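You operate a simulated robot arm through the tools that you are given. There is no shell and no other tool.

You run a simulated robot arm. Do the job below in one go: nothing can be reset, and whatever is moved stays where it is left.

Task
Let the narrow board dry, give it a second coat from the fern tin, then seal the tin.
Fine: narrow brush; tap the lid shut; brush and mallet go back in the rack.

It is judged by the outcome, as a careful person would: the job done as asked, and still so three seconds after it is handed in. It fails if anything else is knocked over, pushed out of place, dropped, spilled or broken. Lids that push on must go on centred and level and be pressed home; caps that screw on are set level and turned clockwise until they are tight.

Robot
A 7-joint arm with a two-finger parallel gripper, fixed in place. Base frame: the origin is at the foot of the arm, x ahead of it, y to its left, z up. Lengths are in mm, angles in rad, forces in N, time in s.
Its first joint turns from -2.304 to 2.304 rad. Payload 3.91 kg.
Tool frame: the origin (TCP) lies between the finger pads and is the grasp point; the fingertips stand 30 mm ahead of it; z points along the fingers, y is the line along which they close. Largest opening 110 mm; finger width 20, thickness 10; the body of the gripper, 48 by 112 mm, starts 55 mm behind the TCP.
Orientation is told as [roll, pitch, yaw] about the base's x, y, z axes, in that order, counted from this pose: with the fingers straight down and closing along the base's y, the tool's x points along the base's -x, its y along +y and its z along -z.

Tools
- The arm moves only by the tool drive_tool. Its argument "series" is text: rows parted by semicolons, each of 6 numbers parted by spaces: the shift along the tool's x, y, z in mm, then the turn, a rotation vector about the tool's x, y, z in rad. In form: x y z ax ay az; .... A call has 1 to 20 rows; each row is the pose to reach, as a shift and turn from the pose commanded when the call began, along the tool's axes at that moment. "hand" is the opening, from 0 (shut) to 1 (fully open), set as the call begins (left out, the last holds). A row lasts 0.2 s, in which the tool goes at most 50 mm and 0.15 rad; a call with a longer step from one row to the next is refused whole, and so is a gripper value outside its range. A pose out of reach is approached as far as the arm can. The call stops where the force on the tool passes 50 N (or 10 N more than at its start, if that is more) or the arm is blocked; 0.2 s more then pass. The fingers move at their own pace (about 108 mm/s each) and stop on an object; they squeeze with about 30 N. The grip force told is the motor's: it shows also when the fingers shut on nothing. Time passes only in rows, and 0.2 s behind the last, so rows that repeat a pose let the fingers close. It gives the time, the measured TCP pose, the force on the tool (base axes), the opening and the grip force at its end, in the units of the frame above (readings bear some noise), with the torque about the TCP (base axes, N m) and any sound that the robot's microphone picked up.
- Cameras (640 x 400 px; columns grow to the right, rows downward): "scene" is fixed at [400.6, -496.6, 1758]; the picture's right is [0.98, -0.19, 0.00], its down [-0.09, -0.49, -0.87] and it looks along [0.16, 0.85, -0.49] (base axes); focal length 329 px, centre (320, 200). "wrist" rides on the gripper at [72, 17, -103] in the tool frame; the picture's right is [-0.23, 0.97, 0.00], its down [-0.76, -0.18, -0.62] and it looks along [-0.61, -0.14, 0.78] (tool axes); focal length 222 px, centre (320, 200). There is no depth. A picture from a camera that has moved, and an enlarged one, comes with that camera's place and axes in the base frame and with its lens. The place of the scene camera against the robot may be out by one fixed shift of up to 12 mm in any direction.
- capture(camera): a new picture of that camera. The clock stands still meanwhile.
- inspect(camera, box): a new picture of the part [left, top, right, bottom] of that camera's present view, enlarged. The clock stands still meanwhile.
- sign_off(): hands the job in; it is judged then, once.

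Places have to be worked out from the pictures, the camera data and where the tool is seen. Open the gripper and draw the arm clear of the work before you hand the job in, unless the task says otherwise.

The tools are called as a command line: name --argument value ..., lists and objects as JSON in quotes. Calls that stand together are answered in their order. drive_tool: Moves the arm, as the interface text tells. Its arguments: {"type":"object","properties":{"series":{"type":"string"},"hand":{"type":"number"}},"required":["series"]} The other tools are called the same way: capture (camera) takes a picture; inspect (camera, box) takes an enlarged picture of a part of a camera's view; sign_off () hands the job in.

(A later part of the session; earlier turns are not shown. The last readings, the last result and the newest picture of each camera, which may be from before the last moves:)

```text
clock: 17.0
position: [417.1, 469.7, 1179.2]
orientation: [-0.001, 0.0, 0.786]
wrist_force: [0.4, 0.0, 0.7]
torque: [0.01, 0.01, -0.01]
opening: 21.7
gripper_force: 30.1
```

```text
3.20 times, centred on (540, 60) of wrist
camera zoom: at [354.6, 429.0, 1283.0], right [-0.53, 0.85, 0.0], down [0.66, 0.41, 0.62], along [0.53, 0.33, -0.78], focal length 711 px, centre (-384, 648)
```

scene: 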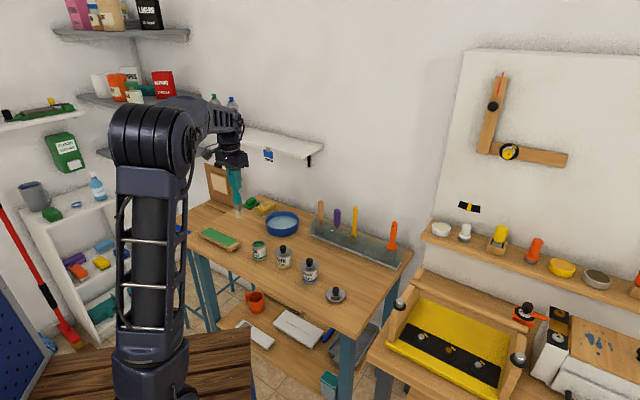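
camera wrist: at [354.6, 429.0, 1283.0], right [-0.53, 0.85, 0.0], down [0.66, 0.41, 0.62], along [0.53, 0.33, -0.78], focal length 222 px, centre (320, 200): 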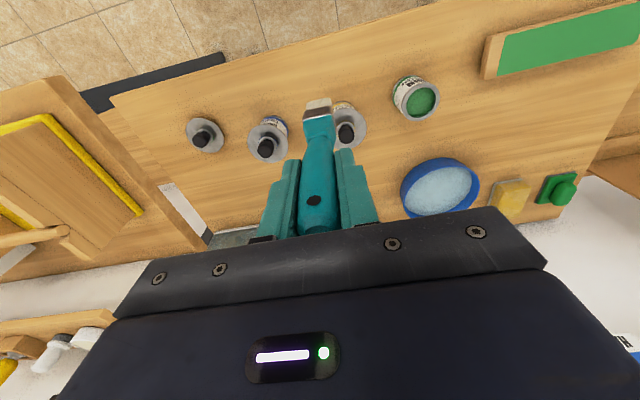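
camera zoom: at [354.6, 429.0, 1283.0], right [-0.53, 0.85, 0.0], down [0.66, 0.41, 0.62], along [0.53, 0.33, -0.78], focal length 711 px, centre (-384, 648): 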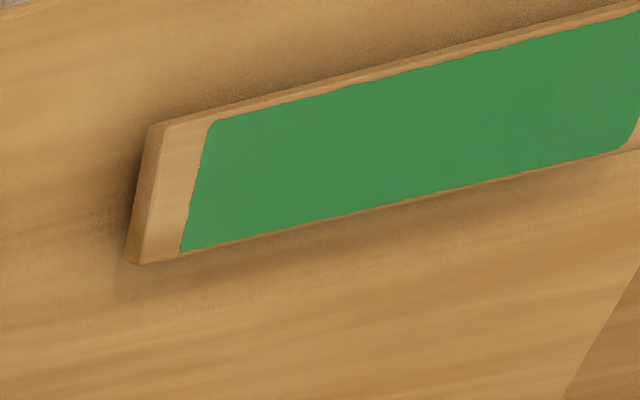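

inspect --camera "scene" --box '[150, 180, 290, 270]'

inspect --camera "scene" --box '[195, 222, 245, 254]'

```text
4.44 times, centred on (220, 225) of scene
camera zoom: at [400.6, -496.6, 1758.0], right [0.98, -0.19, 0.0], down [-0.09, -0.49, -0.87], along [0.16, 0.85, -0.49], focal length 1461 px, centre (764, 89)
```

zoom: 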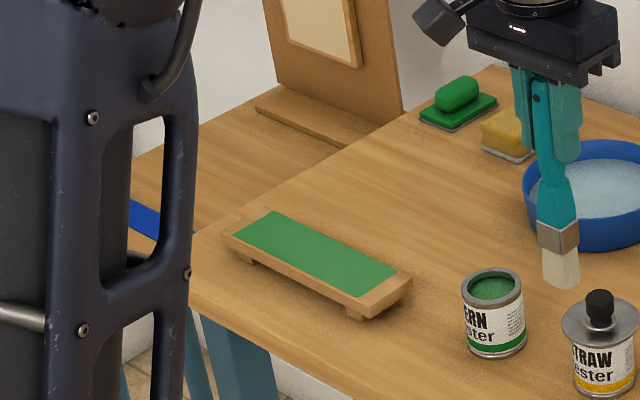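

```text
12.50 times, centred on (220, 238) of scene
camera zoom: at [400.6, -496.6, 1758.0], right [0.98, -0.19, 0.0], down [-0.09, -0.49, -0.87], along [0.16, 0.85, -0.49], focal length 4109 px, centre (1570, -275)
```

zoom: 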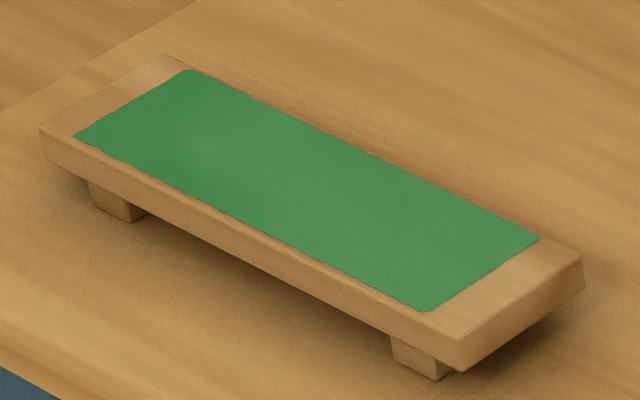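

The paint shows a faint lighter sheen in patches, so it may still be wet. I'll wait with the brush held still and compare the same view over time.

drive_tool --series "0 0 0 0 0 0; 0 0 0 0 0 0; 0 0 0 0 0 0; 0 0 0 0 0 0; 0 0 0 0 0 0; 0 0 0 0 0 0; 0 0 0 0 0 0; 0 0 0 0 0 0; 0 0 0 0 0 0; 0 0 0 0 0 0; 0 0 0 0 0 0; 0 0 0 0 0 0; 0 0 0 0 0 0; 0 0 0 0 0 0; 0 0 0 0 0 0; 0 0 0 0 0 0; 0 0 0 0 0 0; 0 0 0 0 0 0; 0 0 0 0 0 0; 0 0 0 0 0 0" --hand 0

inspect --camera "scene" --box '[195, 222, 245, 254]'

inspect --camera "wrist" --box '[440, 0, 640, 120]'

```text
clock: 21.2
position: [417.6, 468.5, 1179.6]
orientation: [0.001, 0.0, 0.786]
wrist_force: [-0.1, -0.4, -0.9]
torque: [-0.04, 0.0, 0.01]
opening: 21.6
gripper_force: 29.9
```

```text
12.50 times, centred on (220, 238) of scene
camera zoom: at [400.6, -496.6, 1758.0], right [0.98, -0.19, 0.0], down [-0.09, -0.49, -0.87], along [0.16, 0.85, -0.49], focal length 4109 px, centre (1570, -275)
```

zoom: 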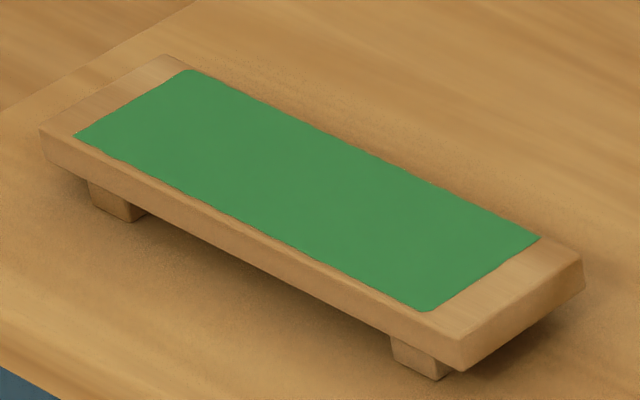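

```text
3.20 times, centred on (540, 60) of wrist
camera zoom: at [354.6, 429.3, 1283.1], right [-0.53, 0.85, 0.0], down [0.66, 0.41, 0.62], along [0.53, 0.33, -0.78], focal length 711 px, centre (-384, 648)
```

zoom: 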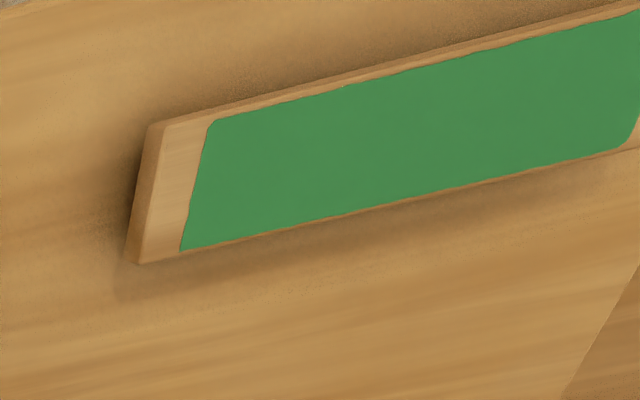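

The surface has become more uniform and slightly lighter, so it is drying. I'll keep waiting until it stops changing.

drive_tool --series "0 0 0 0 0 0; 0 0 0 0 0 0; 0 0 0 0 0 0; 0 0 0 0 0 0; 0 0 0 0 0 0; 0 0 0 0 0 0; 0 0 0 0 0 0; 0 0 0 0 0 0; 0 0 0 0 0 0; 0 0 0 0 0 0; 0 0 0 0 0 0; 0 0 0 0 0 0; 0 0 0 0 0 0; 0 0 0 0 0 0; 0 0 0 0 0 0; 0 0 0 0 0 0; 0 0 0 0 0 0; 0 0 0 0 0 0; 0 0 0 0 0 0; 0 0 0 0 0 0" --hand 0

inspect --camera "scene" --box '[195, 222, 245, 254]'

inspect --camera "wrist" --box '[440, 0, 640, 120]'

drive_tool --series "0 0 0 0 0 0; 0 0 0 0 0 0; 0 0 0 0 0 0; 0 0 0 0 0 0; 0 0 0 0 0 0; 0 0 0 0 0 0; 0 0 0 0 0 0; 0 0 0 0 0 0; 0 0 0 0 0 0; 0 0 0 0 0 0; 0 0 0 0 0 0; 0 0 0 0 0 0; 0 0 0 0 0 0; 0 0 0 0 0 0; 0 0 0 0 0 0; 0 0 0 0 0 0; 0 0 0 0 0 0; 0 0 0 0 0 0; 0 0 0 0 0 0; 0 0 0 0 0 0" --hand 0

inspect --camera "scene" --box '[195, 222, 245, 254]'

inspect --camera "wrist" --box '[440, 0, 640, 120]'

```text
clock: 25.4
position: [417.2, 469.4, 1180.5]
orientation: [-0.001, -0.001, 0.786]
wrist_force: [-0.6, -0.4, -0.1]
torque: [0.01, 0.02, 0.01]
opening: 21.4
gripper_force: 29.8
```

```text
12.50 times, centred on (220, 238) of scene
camera zoom: at [400.6, -496.6, 1758.0], right [0.98, -0.19, 0.0], down [-0.09, -0.49, -0.87], along [0.16, 0.85, -0.49], focal length 4109 px, centre (1570, -275)
```

zoom: 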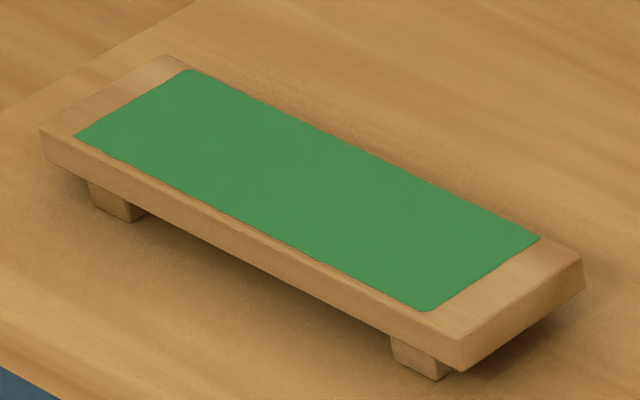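

```text
3.20 times, centred on (540, 60) of wrist
camera zoom: at [354.6, 429.3, 1283.1], right [-0.53, 0.85, 0.0], down [0.66, 0.41, 0.62], along [0.53, 0.33, -0.78], focal length 711 px, centre (-384, 648)
```

zoom: 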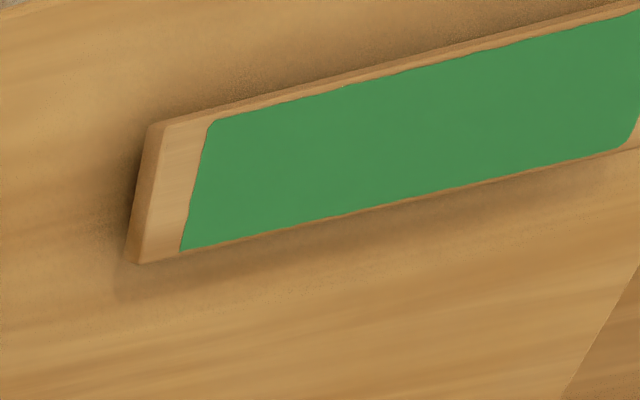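

```text
clock: 29.6
position: [418.3, 469.0, 1180.3]
orientation: [0.001, 0.001, 0.786]
wrist_force: [-0.6, -0.5, -0.7]
torque: [-0.03, 0.02, -0.01]
opening: 21.4
gripper_force: 30.0
```

```text
12.50 times, centred on (220, 238) of scene
camera zoom: at [400.6, -496.6, 1758.0], right [0.98, -0.19, 0.0], down [-0.09, -0.49, -0.87], along [0.16, 0.85, -0.49], focal length 4109 px, centre (1570, -275)
```

zoom: 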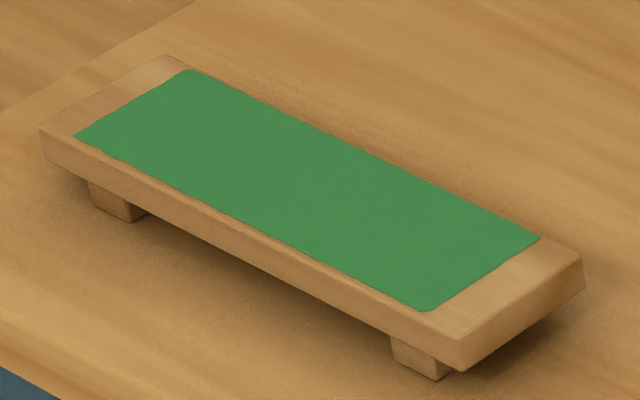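

```text
3.20 times, centred on (540, 60) of wrist
camera zoom: at [354.6, 429.3, 1283.0], right [-0.53, 0.85, 0.0], down [0.66, 0.41, 0.62], along [0.53, 0.33, -0.78], focal length 711 px, centre (-384, 648)
```

zoom: 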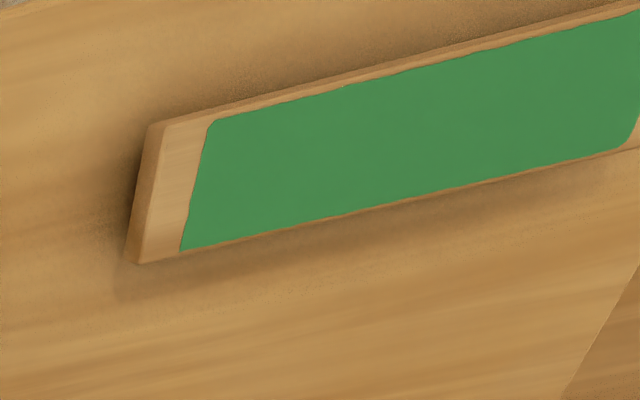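

The look has been steady from 21 to 29.6 s. For a safe margin I'll wait some more before recoating.

drive_tool --series "0 0 0 0 0 0; 0 0 0 0 0 0; 0 0 0 0 0 0; 0 0 0 0 0 0; 0 0 0 0 0 0; 0 0 0 0 0 0; 0 0 0 0 0 0; 0 0 0 0 0 0; 0 0 0 0 0 0; 0 0 0 0 0 0; 0 0 0 0 0 0; 0 0 0 0 0 0; 0 0 0 0 0 0; 0 0 0 0 0 0; 0 0 0 0 0 0; 0 0 0 0 0 0; 0 0 0 0 0 0; 0 0 0 0 0 0; 0 0 0 0 0 0; 0 0 0 0 0 0" --hand 0

drive_tool --series "0 0 0 0 0 0; 0 0 0 0 0 0; 0 0 0 0 0 0; 0 0 0 0 0 0; 0 0 0 0 0 0; 0 0 0 0 0 0; 0 0 0 0 0 0; 0 0 0 0 0 0; 0 0 0 0 0 0; 0 0 0 0 0 0; 0 0 0 0 0 0; 0 0 0 0 0 0; 0 0 0 0 0 0; 0 0 0 0 0 0; 0 0 0 0 0 0; 0 0 0 0 0 0; 0 0 0 0 0 0; 0 0 0 0 0 0; 0 0 0 0 0 0; 0 0 0 0 0 0" --hand 0

drive_tool --series "0 0 0 0 0 0; 0 0 0 0 0 0; 0 0 0 0 0 0; 0 0 0 0 0 0; 0 0 0 0 0 0; 0 0 0 0 0 0; 0 0 0 0 0 0; 0 0 0 0 0 0; 0 0 0 0 0 0; 0 0 0 0 0 0; 0 0 0 0 0 0; 0 0 0 0 0 0; 0 0 0 0 0 0; 0 0 0 0 0 0; 0 0 0 0 0 0; 0 0 0 0 0 0; 0 0 0 0 0 0; 0 0 0 0 0 0; 0 0 0 0 0 0; 0 0 0 0 0 0" --hand 0

inspect --camera "scene" --box '[195, 222, 245, 254]'

inspect --camera "wrist" --box '[440, 0, 640, 120]'

```text
clock: 33.8
position: [416.7, 469.3, 1179.4]
orientation: [0.001, 0.0, 0.784]
wrist_force: [-0.3, 0.3, -1.0]
torque: [0.02, -0.02, 0.02]
opening: 21.3
gripper_force: 29.9
```

```text
clock: 38.0
position: [417.4, 470.2, 1179.8]
orientation: [0.001, 0.0, 0.785]
wrist_force: [0.1, 0.0, -1.7]
torque: [-0.03, -0.01, 0.02]
opening: 21.4
gripper_force: 30.2
```

```text
clock: 42.2
position: [417.5, 470.3, 1179.8]
orientation: [-0.001, -0.002, 0.785]
wrist_force: [0.6, 0.4, -0.7]
torque: [-0.01, -0.03, -0.01]
opening: 21.7
gripper_force: 30.4
```

```text
12.50 times, centred on (220, 238) of scene
camera zoom: at [400.6, -496.6, 1758.0], right [0.98, -0.19, 0.0], down [-0.09, -0.49, -0.87], along [0.16, 0.85, -0.49], focal length 4109 px, centre (1570, -275)
```

zoom: 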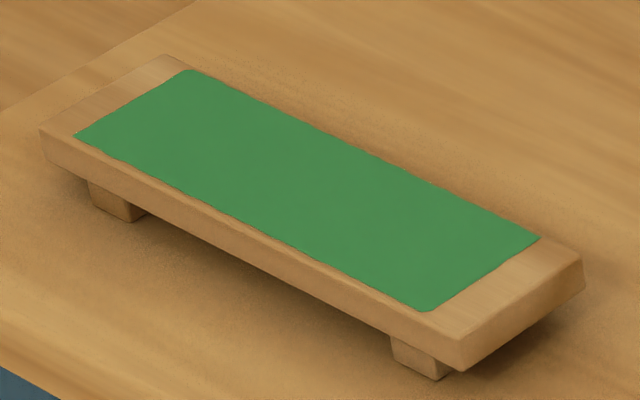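

```text
3.20 times, centred on (540, 60) of wrist
camera zoom: at [354.6, 429.3, 1283.0], right [-0.53, 0.85, 0.0], down [0.66, 0.41, 0.62], along [0.53, 0.33, -0.78], focal length 711 px, centre (-384, 648)
```

zoom: 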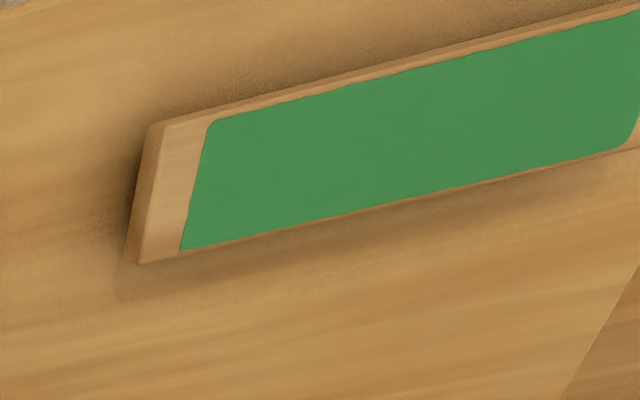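

The board is uniformly matte and unchanged, so I take it as dry. Next I'll bring the brush above the fern tin's rim centre, about (353.5, 609, 924).

drive_tool --series "-13 36 0 0 0 0; -27 72 0 0 0 0; -40 108 0 0 0 0; -53.4 143.6 0 0 0 0; -53.4 143.6 30 0 0 0; -53.4 143.6 60 0 0 0; -53.4 143.6 60 0 0 0" --hand 0

capture --camera "wrist"

inspect --camera "wrist" --box '[250, 50, 390, 150]'

inspect --camera "scene" --box '[230, 200, 290, 270]'

```text
clock: 43.8
position: [352.9, 608.4, 1119.4]
orientation: [0.0, 0.0, 0.784]
wrist_force: [-0.3, 0.7, -0.7]
torque: [-0.02, 0.02, 0.0]
opening: 21.5
gripper_force: 29.8
```

```text
taken
camera wrist: at [290.0, 568.4, 1222.5], right [-0.53, 0.85, 0.0], down [0.66, 0.41, 0.62], along [0.53, 0.33, -0.78], focal length 222 px, centre (320, 200)
```

wrist: 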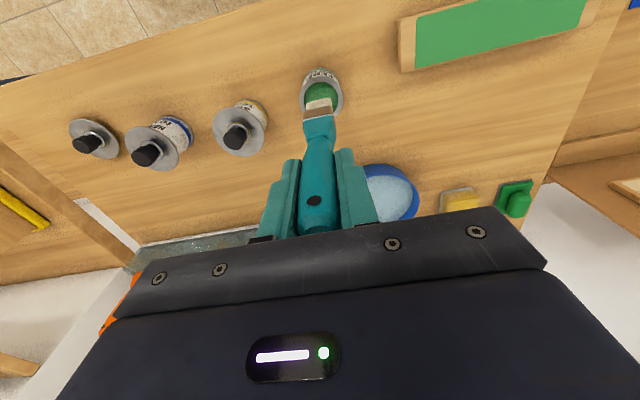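

```text
4.00 times, centred on (320, 100) of wrist
camera zoom: at [290.0, 568.4, 1222.5], right [-0.53, 0.85, 0.0], down [0.66, 0.41, 0.62], along [0.53, 0.33, -0.78], focal length 888 px, centre (320, 600)
```

zoom: 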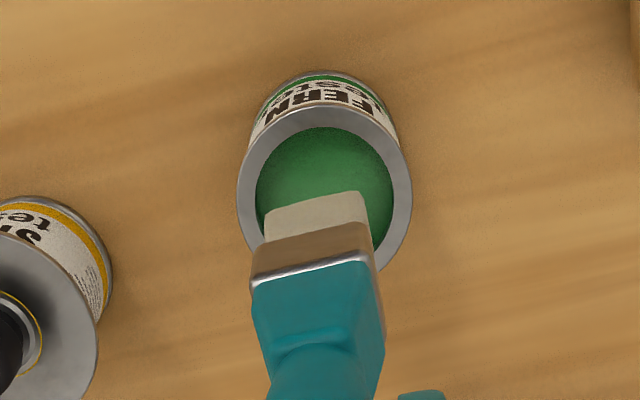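

```text
5.71 times, centred on (260, 235) of scene
camera zoom: at [400.6, -496.6, 1758.0], right [0.98, -0.19, 0.0], down [-0.09, -0.49, -0.87], along [0.16, 0.85, -0.49], focal length 1878 px, centre (663, 0)
```

zoom: 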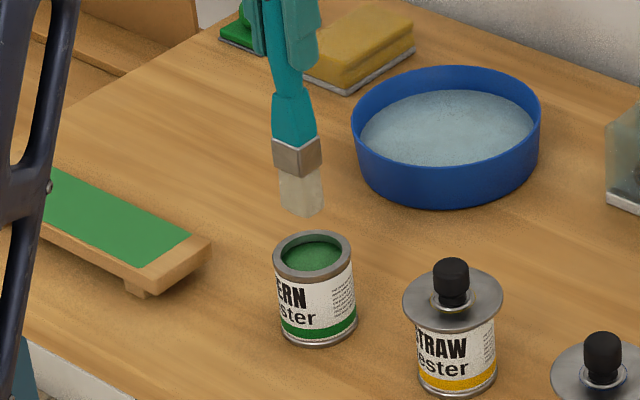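

inspect --camera "scene" --box '[250, 220, 280, 240]'

inspect --camera "wrist" --box '[290, 70, 350, 130]'

```text
16.00 times, centred on (265, 230) of scene
camera zoom: at [400.6, -496.6, 1758.0], right [0.98, -0.19, 0.0], down [-0.09, -0.49, -0.87], along [0.16, 0.85, -0.49], focal length 5260 px, centre (1200, -280)
```

zoom: 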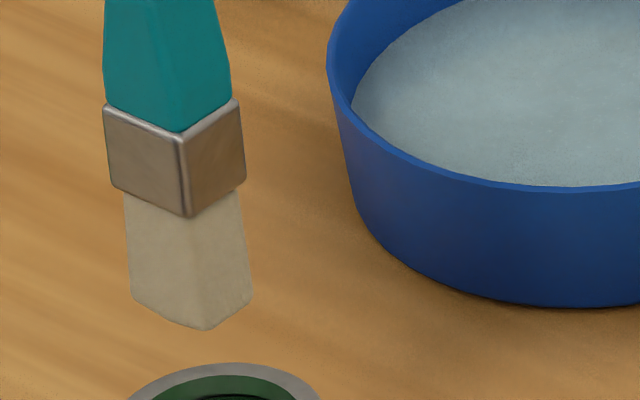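

```text
6.67 times, centred on (320, 100) of wrist
camera zoom: at [290.0, 568.4, 1222.5], right [-0.53, 0.85, 0.0], down [0.66, 0.41, 0.62], along [0.53, 0.33, -0.78], focal length 1481 px, centre (320, 867)
```

zoom: 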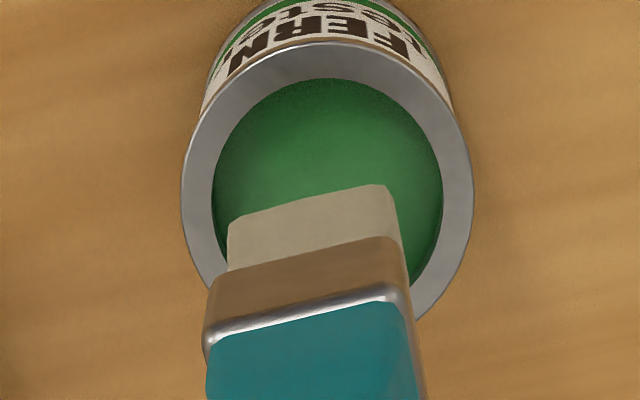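

The brush is nearly square at the tip, about 24 x 20 mm, and the tip is about 148 mm below the TCP. It is centred on the hole, so I'll lower it to rim level and check.

drive_tool --series "0 0 20 0 0 0; 0 0 38 0 0 0; 0 0 38 0 0 0" --hand 0

inspect --camera "wrist" --box '[270, 50, 370, 130]'

inspect --camera "scene" --box '[240, 225, 285, 265]'

```text
clock: 44.6
position: [353.4, 608.4, 1081.5]
orientation: [0.002, 0.001, 0.787]
wrist_force: [-0.3, 0.4, 0.0]
torque: [0.01, 0.02, -0.01]
opening: 21.5
gripper_force: 30.3
```

```text
5.00 times, centred on (320, 90) of wrist
camera zoom: at [290.1, 568.5, 1184.6], right [-0.53, 0.85, 0.0], down [0.66, 0.41, 0.62], along [0.53, 0.33, -0.78], focal length 1111 px, centre (320, 750)
```

zoom: 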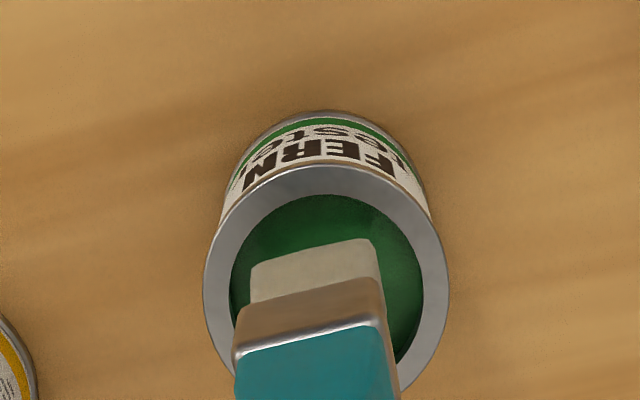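

```text
10.00 times, centred on (262, 245) of scene
camera zoom: at [400.6, -496.6, 1758.0], right [0.98, -0.19, 0.0], down [-0.09, -0.49, -0.87], along [0.16, 0.85, -0.49], focal length 3287 px, centre (895, -250)
```

zoom: 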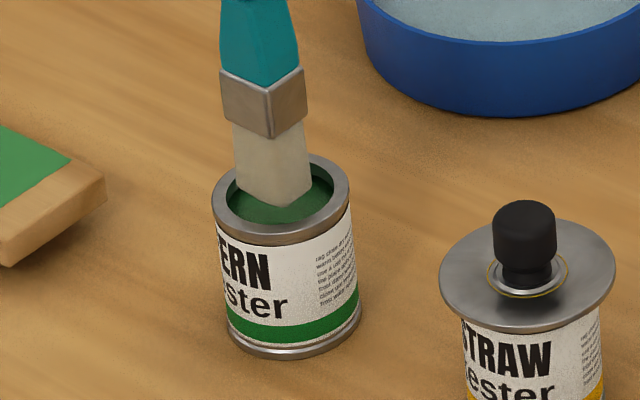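

The hole centre is about 5 mm further out along -x of the tool, so I'll correct for that and then dip slowly to about 15–18 mm below the paint surface.

drive_tool --series "-4.5 0 0 0 0 0; -4.5 0 6 0 0 0; -4.5 0 12 0 0 0; -4.5 0 18 0 0 0; -4.5 0 24 0 0 0; -4.5 0 24 0 0 0" --hand 0

inspect --camera "scene" --box '[240, 225, 285, 265]'

inspect --camera "wrist" --box '[270, 50, 370, 130]'

```text
clock: 46.0
position: [357.1, 613.2, 1057.1]
orientation: [-0.002, -0.002, 0.786]
wrist_force: [-0.9, -0.3, -0.7]
torque: [-0.01, -0.03, -0.01]
opening: 21.2
gripper_force: 29.9
```

```text
10.00 times, centred on (262, 245) of scene
camera zoom: at [400.6, -496.6, 1758.0], right [0.98, -0.19, 0.0], down [-0.09, -0.49, -0.87], along [0.16, 0.85, -0.49], focal length 3287 px, centre (895, -250)
```

zoom: 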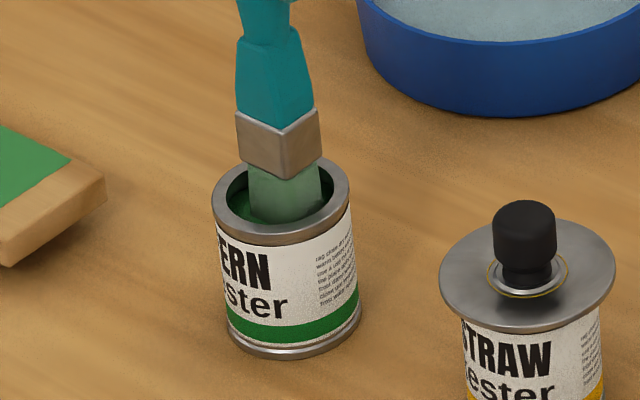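

```text
5.00 times, centred on (320, 90) of wrist
camera zoom: at [294.0, 571.9, 1161.2], right [-0.53, 0.85, 0.0], down [0.66, 0.41, 0.62], along [0.53, 0.33, -0.78], focal length 1111 px, centre (320, 750)
```

zoom: 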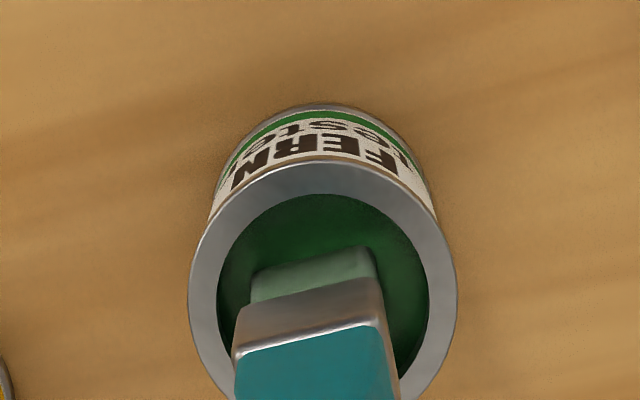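

The bristles are taking up paint. I'll go 8 mm deeper, hold a second, and look again.

drive_tool --series "0 0 4 0 0 0; 0 0 8 0 0 0; 0 0 8 0 0 0; 0 0 8 0 0 0; 0 0 8 0 0 0; 0 0 8 0 0 0" --hand 0

inspect --camera "scene" --box '[240, 225, 285, 265]'

```text
clock: 47.4
position: [357.0, 612.8, 1049.1]
orientation: [0.0, -0.002, 0.785]
wrist_force: [-0.2, 0.3, -0.5]
torque: [-0.04, 0.02, 0.01]
opening: 21.6
gripper_force: 30.4
```

```text
10.00 times, centred on (262, 245) of scene
camera zoom: at [400.6, -496.6, 1758.0], right [0.98, -0.19, 0.0], down [-0.09, -0.49, -0.87], along [0.16, 0.85, -0.49], focal length 3287 px, centre (895, -250)
```

zoom: 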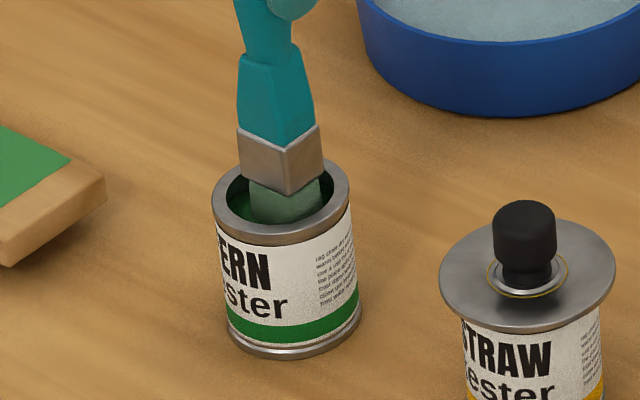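

The bristles are about 18 mm into the paint. I'll lift slowly and pause over the tin so any drips fall back in.

drive_tool --series "0 0 -8 0 0 0; 0 0 -16 0 0 0; 0 0 -24 0 0 0; 0 0 -32 0 0 0; 0 0 -40 0 0 0; 0 0 -40 0 0 0; 0 0 -40 0 0 0; 0 0 -40 0 0 0; 0 0 -40 0 0 0; 0 0 -40 0 0 0" --hand 0

inspect --camera "scene" --box '[240, 220, 285, 265]'

inspect --camera "wrist" --box '[270, 50, 370, 130]'

```text
clock: 49.6
position: [356.5, 612.8, 1088.4]
orientation: [-0.002, 0.001, 0.785]
wrist_force: [-1.0, 0.5, -0.6]
torque: [0.0, -0.01, 0.01]
opening: 21.5
gripper_force: 29.8
```

```text
8.89 times, centred on (262, 242) of scene
camera zoom: at [400.6, -496.6, 1758.0], right [0.98, -0.19, 0.0], down [-0.09, -0.49, -0.87], along [0.16, 0.85, -0.49], focal length 2922 px, centre (831, -178)
```

zoom: 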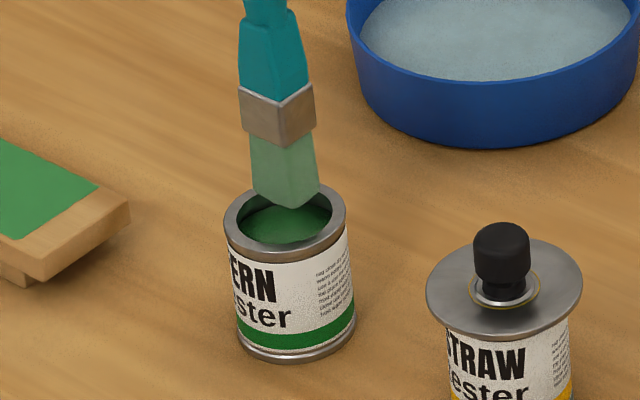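

```text
5.00 times, centred on (320, 90) of wrist
camera zoom: at [294.2, 572.1, 1192.7], right [-0.53, 0.85, 0.0], down [0.66, 0.41, 0.62], along [0.53, 0.33, -0.78], focal length 1111 px, centre (320, 750)
```

zoom: 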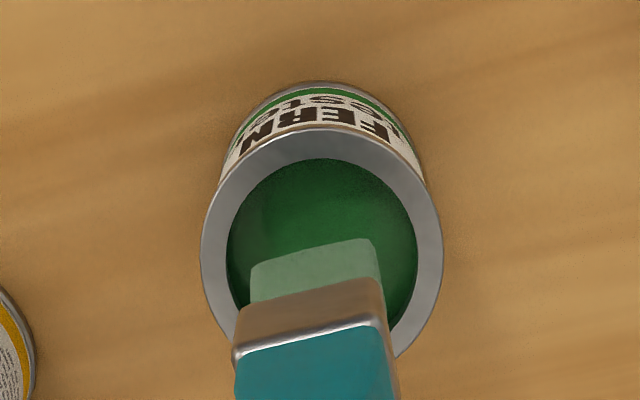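

The bristles are evenly wetted and not dripping. I'll carry the brush to the near end of the board's middle lane and hover about 20 mm above it.

drive_tool --series "0 0 -15 0 0 0; 8 34 -15 0 0 0; 16 69 -15 0 0 0; 23 103 -15 0 0 0; 31 137.5 -15 0 0 0; 31 137.5 10 0 0 0; 31 137.5 28 0 0 0; 31 137.5 28 0 0 0" --hand 0

capture --camera "wrist"

inspect --camera "wrist" --box '[260, 20, 460, 145]'

inspect --camera "scene" --box '[190, 205, 260, 260]'

```text
clock: 51.4
position: [237.4, 687.7, 1061.3]
orientation: [0.0, 0.001, 0.786]
wrist_force: [0.6, 0.4, -1.0]
torque: [-0.01, -0.05, 0.02]
opening: 21.4
gripper_force: 30.1
```

```text
taken
camera wrist: at [174.2, 646.9, 1164.9], right [-0.53, 0.85, 0.0], down [0.66, 0.41, 0.62], along [0.53, 0.33, -0.78], focal length 222 px, centre (320, 200)
```

wrist: 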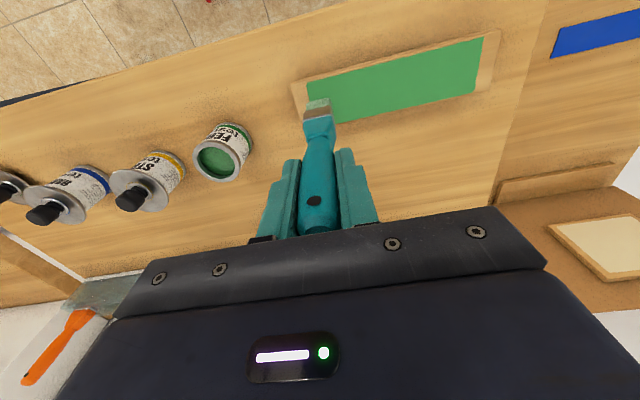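

```text
3.20 times, centred on (360, 82) of wrist
camera zoom: at [174.2, 646.9, 1164.9], right [-0.53, 0.85, 0.0], down [0.66, 0.41, 0.62], along [0.53, 0.33, -0.78], focal length 711 px, centre (192, 576)
```

zoom: 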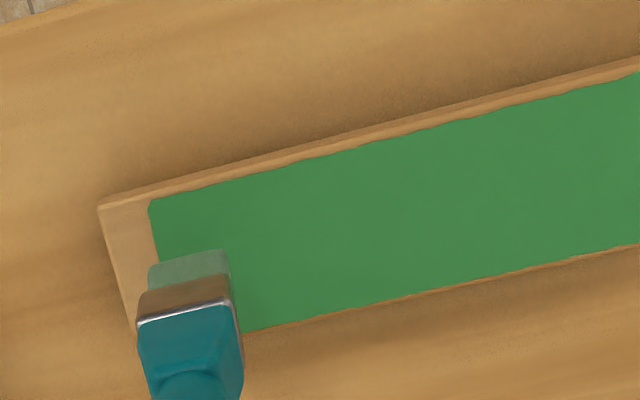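

```text
7.27 times, centred on (225, 232) of scene
camera zoom: at [400.6, -496.6, 1758.0], right [0.98, -0.19, 0.0], down [-0.09, -0.49, -0.87], along [0.16, 0.85, -0.49], focal length 2391 px, centre (1011, -36)
```

zoom: 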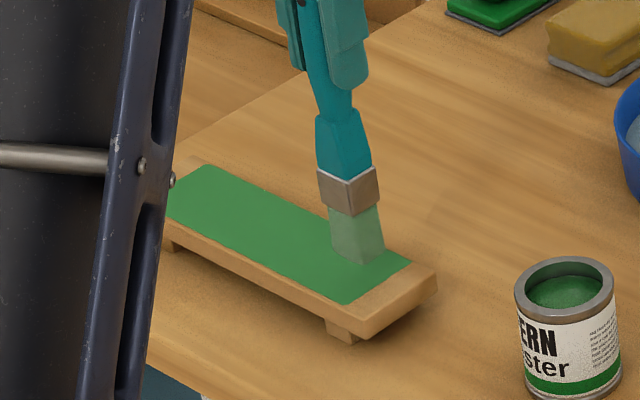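

drive_tool --series "0 0 8 0 0 0; 0 0 14 0 0 0; 0 0 17 0 0 0; 0 0 17 0 0 0" --hand 0

inspect --camera "scene" --box '[210, 215, 260, 255]'

inspect --camera "wrist" --box '[280, 50, 400, 130]'

```text
clock: 52.4
position: [237.4, 687.8, 1044.7]
orientation: [-0.001, 0.0, 0.786]
wrist_force: [-0.1, 0.8, 0.0]
torque: [0.01, 0.01, 0.0]
opening: 21.2
gripper_force: 30.1
```

```text
10.00 times, centred on (235, 235) of scene
camera zoom: at [400.6, -496.6, 1758.0], right [0.98, -0.19, 0.0], down [-0.09, -0.49, -0.87], along [0.16, 0.85, -0.49], focal length 3287 px, centre (1170, -150)
```

zoom: 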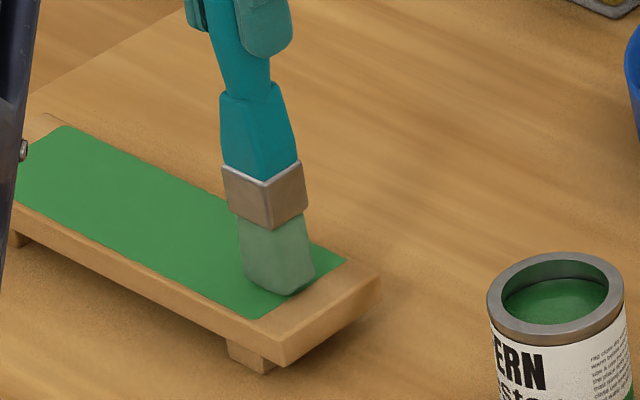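

```text
5.00 times, centred on (340, 90) of wrist
camera zoom: at [174.5, 647.2, 1148.1], right [-0.53, 0.85, 0.0], down [0.66, 0.41, 0.62], along [0.53, 0.33, -0.78], focal length 1111 px, centre (220, 750)
```

zoom: 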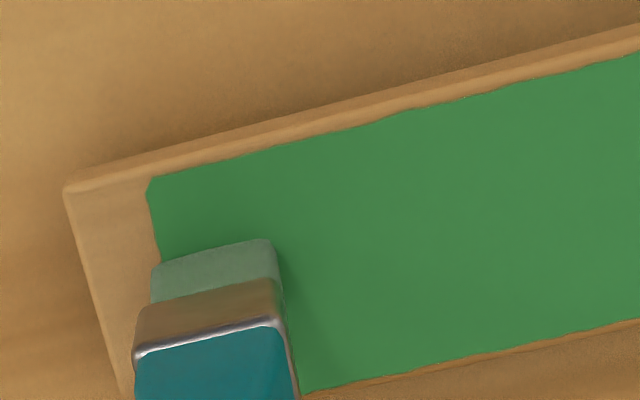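

The tip is just above the surface with no contact yet. I'll creep down.

drive_tool --series "0 0 1.5 0 0 0; 0 0 3 0 0 0; 0 0 3 0 0 0" --hand 0

drive_tool --series "0 0 1.5 0 0 0; 0 0 3 0 0 0; 0 0 3 0 0 0" --hand 0

inspect --camera "scene" --box '[210, 215, 260, 255]'

inspect --camera "wrist" --box '[280, 50, 400, 130]'

```text
clock: 53.2
position: [237.6, 688.3, 1044.2]
orientation: [0.002, -0.002, 0.786]
wrist_force: [-1.0, -1.4, 15.4]
torque: [-0.26, 0.17, -0.04]
opening: 21.1
gripper_force: 29.7
```

```text
clock: 54.0
position: [238.0, 687.9, 1040.3]
orientation: [0.0, -0.003, 0.783]
wrist_force: [0.9, 3.0, 26.8]
torque: [0.19, -0.09, -0.07]
opening: 21.6
gripper_force: 29.5
```

```text
10.00 times, centred on (235, 235) of scene
camera zoom: at [400.6, -496.6, 1758.0], right [0.98, -0.19, 0.0], down [-0.09, -0.49, -0.87], along [0.16, 0.85, -0.49], focal length 3287 px, centre (1170, -150)
```

zoom: 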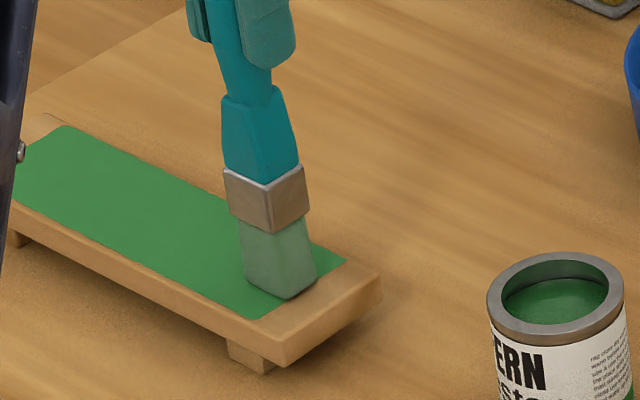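

```text
5.00 times, centred on (340, 90) of wrist
camera zoom: at [174.8, 646.9, 1142.8], right [-0.53, 0.85, 0.0], down [0.66, 0.41, 0.62], along [0.53, 0.33, -0.78], focal length 1111 px, centre (220, 750)
```

zoom: 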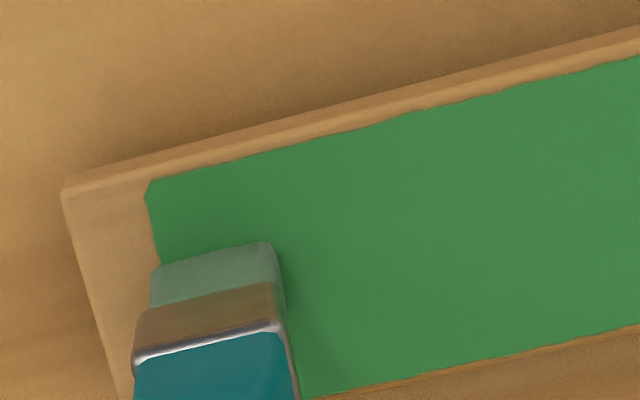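

Contact made, with 27 N, which is more than needed. I'll ease off to a light press.

drive_tool --series "0 0 -1 0 0 0; 0 0 -1.5 0 0 0; 0 0 -1.5 0 0 0" --hand 0

inspect --camera "wrist" --box '[260, 50, 380, 250]'

```text
clock: 54.8
position: [237.4, 687.3, 1039.4]
orientation: [-0.002, 0.001, 0.785]
wrist_force: [0.6, 2.1, 7.9]
torque: [0.27, -0.06, -0.06]
opening: 21.6
gripper_force: 30.0
```

```text
2.00 times, centred on (320, 150) of wrist
camera zoom: at [175.0, 647.0, 1143.1], right [-0.53, 0.85, 0.0], down [0.66, 0.41, 0.62], along [0.53, 0.33, -0.78], focal length 444 px, centre (320, 300)
```

zoom: 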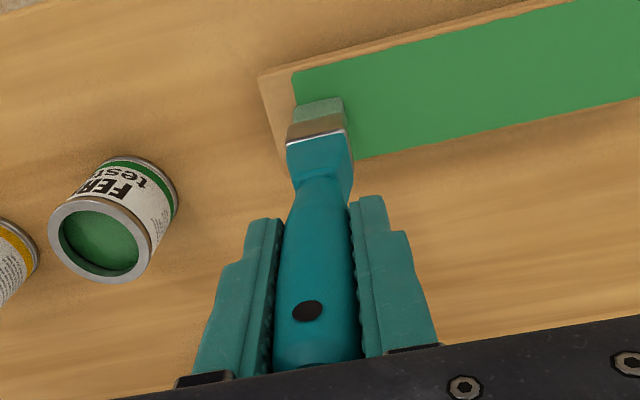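

The press is now about 8 N. The brush slid up about 3 mm in the grip under the harder push. I'll try a short stroke along the board and check the result.

drive_tool --series "0 10 -0.3 0 0 0; 0 20 -0.3 0 0 0; 0 30 -0.3 0 0 0; 0 40 -0.3 0 0 0" --hand 0

inspect --camera "wrist" --box '[220, 30, 420, 155]'

inspect --camera "scene" --box '[195, 215, 250, 255]'

```text
clock: 55.8
position: [209.9, 717.0, 1040.5]
orientation: [0.0, 0.001, 0.785]
wrist_force: [0.3, -0.1, -0.2]
torque: [-0.04, 0.03, 0.01]
opening: 21.4
gripper_force: 29.8
```

```text
3.20 times, centred on (320, 92) of wrist
camera zoom: at [146.4, 675.6, 1143.9], right [-0.53, 0.85, 0.0], down [0.66, 0.41, 0.62], along [0.53, 0.33, -0.78], focal length 711 px, centre (320, 544)
```

zoom: 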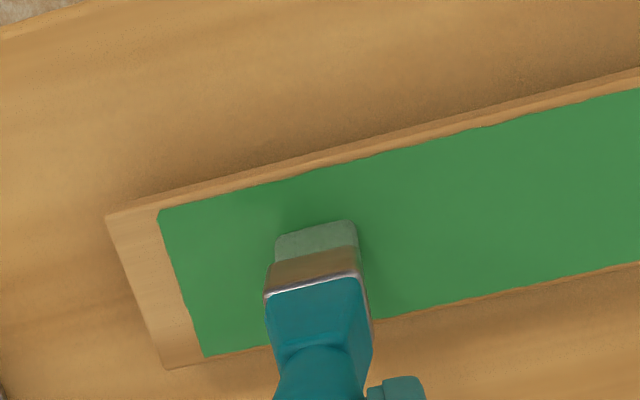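

```text
10.00 times, centred on (222, 235) of scene
camera zoom: at [400.6, -496.6, 1758.0], right [0.98, -0.19, 0.0], down [-0.09, -0.49, -0.87], along [0.16, 0.85, -0.49], focal length 3287 px, centre (1295, -150)
```

zoom: 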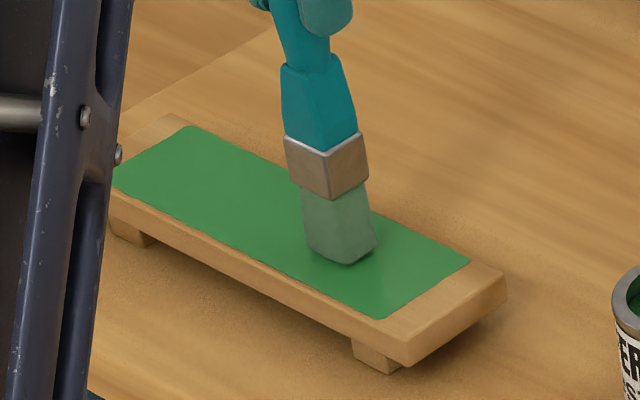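

drive_tool --series "0 0 0.6 0 0 0; 0 0 1.2 0 0 0; 0 0 1.2 0 0 0" --hand 0

inspect --camera "scene" --box '[205, 225, 245, 253]'

```text
clock: 56.6
position: [209.9, 715.7, 1039.4]
orientation: [0.0, 0.0, 0.785]
wrist_force: [-0.9, 0.0, 3.1]
torque: [-0.01, 0.02, -0.04]
opening: 21.3
gripper_force: 29.6
```

```text
14.29 times, centred on (225, 239) of scene
camera zoom: at [400.6, -496.6, 1758.0], right [0.98, -0.19, 0.0], down [-0.09, -0.49, -0.87], along [0.16, 0.85, -0.49], focal length 4696 px, centre (1677, -357)
```

zoom: 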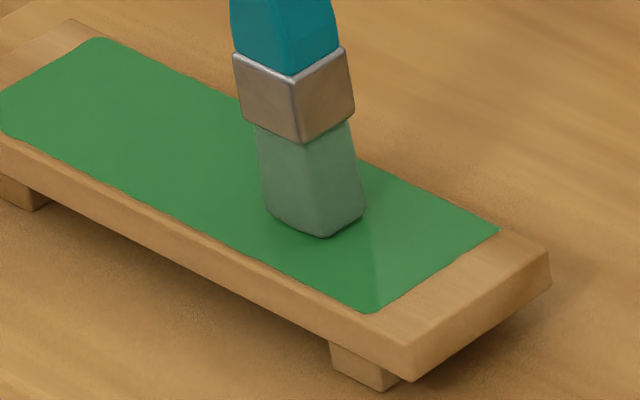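

There is light contact at 3 N, and the stroked area shows a wet sheen. I'll continue the stroke to the far end, slightly lower to keep contact.

drive_tool --series "0 15 0.4 0 0 0; 0 30 0.5 0 0 0; 0 45 0.6 0 0 0; 0 60 0.6 0 0 0; 0 75 0.6 0 0 0; 0 90 0.6 0 0 0; 0 105 0.6 0 0 0; 0 121 0.6 0 0 0" --hand 0

inspect --camera "wrist" --box '[120, 30, 420, 200]'

inspect --camera "scene" --box '[190, 215, 250, 255]'

```text
clock: 58.4
position: [123.8, 800.8, 1039.7]
orientation: [-0.001, -0.001, 0.786]
wrist_force: [3.5, -4.5, 21.1]
torque: [-0.64, -0.41, -0.02]
opening: 21.5
gripper_force: 30.2
```

```text
2.13 times, centred on (270, 115) of wrist
camera zoom: at [61.1, 760.8, 1142.7], right [-0.53, 0.85, 0.0], down [0.66, 0.41, 0.62], along [0.53, 0.33, -0.78], focal length 474 px, centre (427, 381)
```

zoom: 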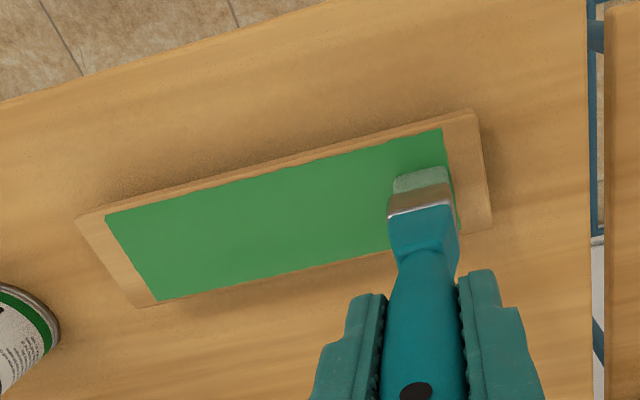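

```text
10.00 times, centred on (220, 235) of scene
camera zoom: at [400.6, -496.6, 1758.0], right [0.98, -0.19, 0.0], down [-0.09, -0.49, -0.87], along [0.16, 0.85, -0.49], focal length 3287 px, centre (1320, -150)
```

zoom: 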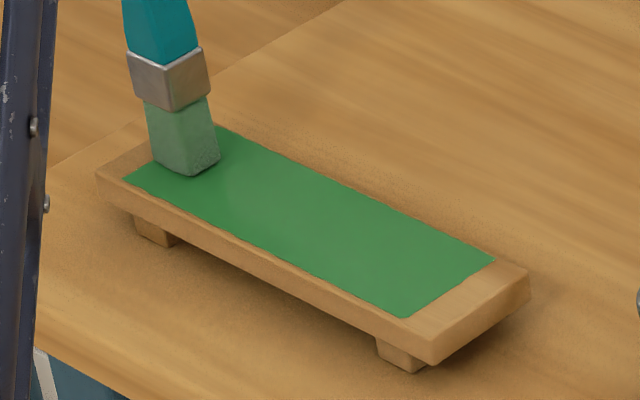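

Force rose to 21 N at the far end, so I'll lift off and look at what the stroke left.

drive_tool --series "0 0 -10 0 0 0; 0 0 -30 0 0 0; 0 0 -50 0 0 0; 0 0 -50 0 0 0" --hand 0

inspect --camera "wrist" --box '[120, 30, 440, 200]'

inspect --camera "scene" --box '[195, 215, 245, 255]'

```text
clock: 59.4
position: [123.8, 801.5, 1088.4]
orientation: [-0.001, -0.001, 0.786]
wrist_force: [-0.5, 0.8, -0.1]
torque: [0.0, 0.0, 0.03]
opening: 21.5
gripper_force: 30.2
```

```text
2.00 times, centred on (280, 115) of wrist
camera zoom: at [60.8, 760.9, 1191.9], right [-0.53, 0.85, 0.0], down [0.66, 0.41, 0.62], along [0.53, 0.33, -0.78], focal length 444 px, centre (400, 370)
```

zoom: 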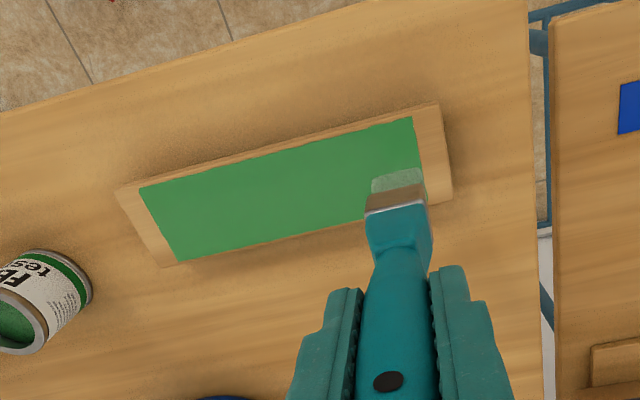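

```text
10.00 times, centred on (220, 235) of scene
camera zoom: at [400.6, -496.6, 1758.0], right [0.98, -0.19, 0.0], down [-0.09, -0.49, -0.87], along [0.16, 0.85, -0.49], focal length 3287 px, centre (1320, -150)
```

zoom: 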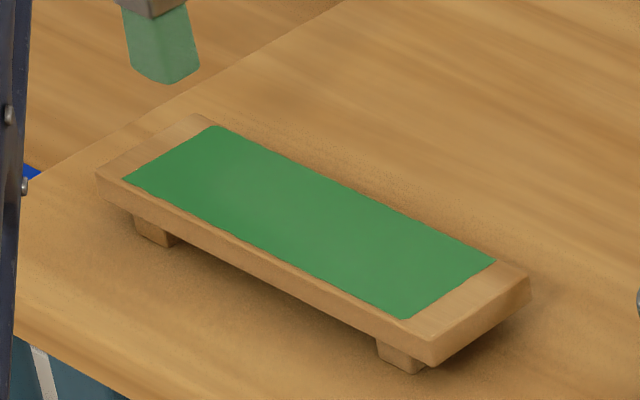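

inspect --camera "scene" --box '[205, 225, 235, 245]'

inspect --camera "scene" --box '[195, 222, 245, 254]'

inspect --camera "wrist" --box '[170, 70, 350, 170]'

```text
16.00 times, centred on (220, 235) of scene
camera zoom: at [400.6, -496.6, 1758.0], right [0.98, -0.19, 0.0], down [-0.09, -0.49, -0.87], along [0.16, 0.85, -0.49], focal length 5260 px, centre (1920, -360)
```

zoom: 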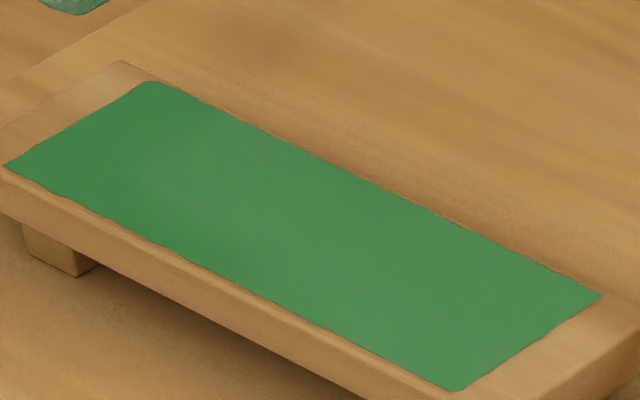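

```text
12.50 times, centred on (220, 238) of scene
camera zoom: at [400.6, -496.6, 1758.0], right [0.98, -0.19, 0.0], down [-0.09, -0.49, -0.87], along [0.16, 0.85, -0.49], focal length 4109 px, centre (1570, -275)
```

zoom: 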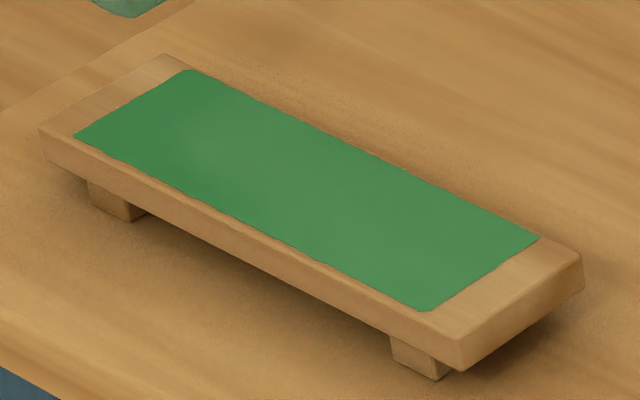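

```text
3.56 times, centred on (260, 120) of wrist
camera zoom: at [60.8, 760.9, 1191.9], right [-0.53, 0.85, 0.0], down [0.66, 0.41, 0.62], along [0.53, 0.33, -0.78], focal length 790 px, centre (533, 484)
```

zoom: 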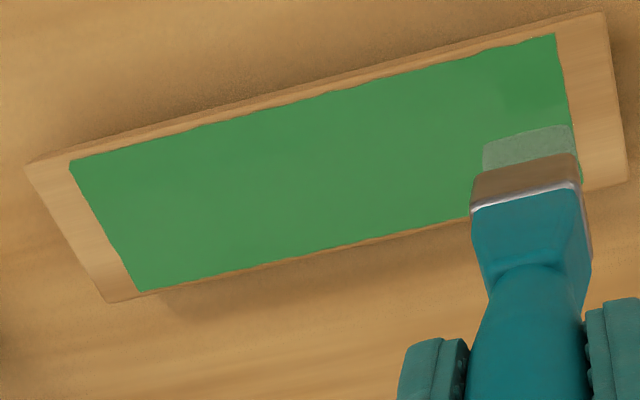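

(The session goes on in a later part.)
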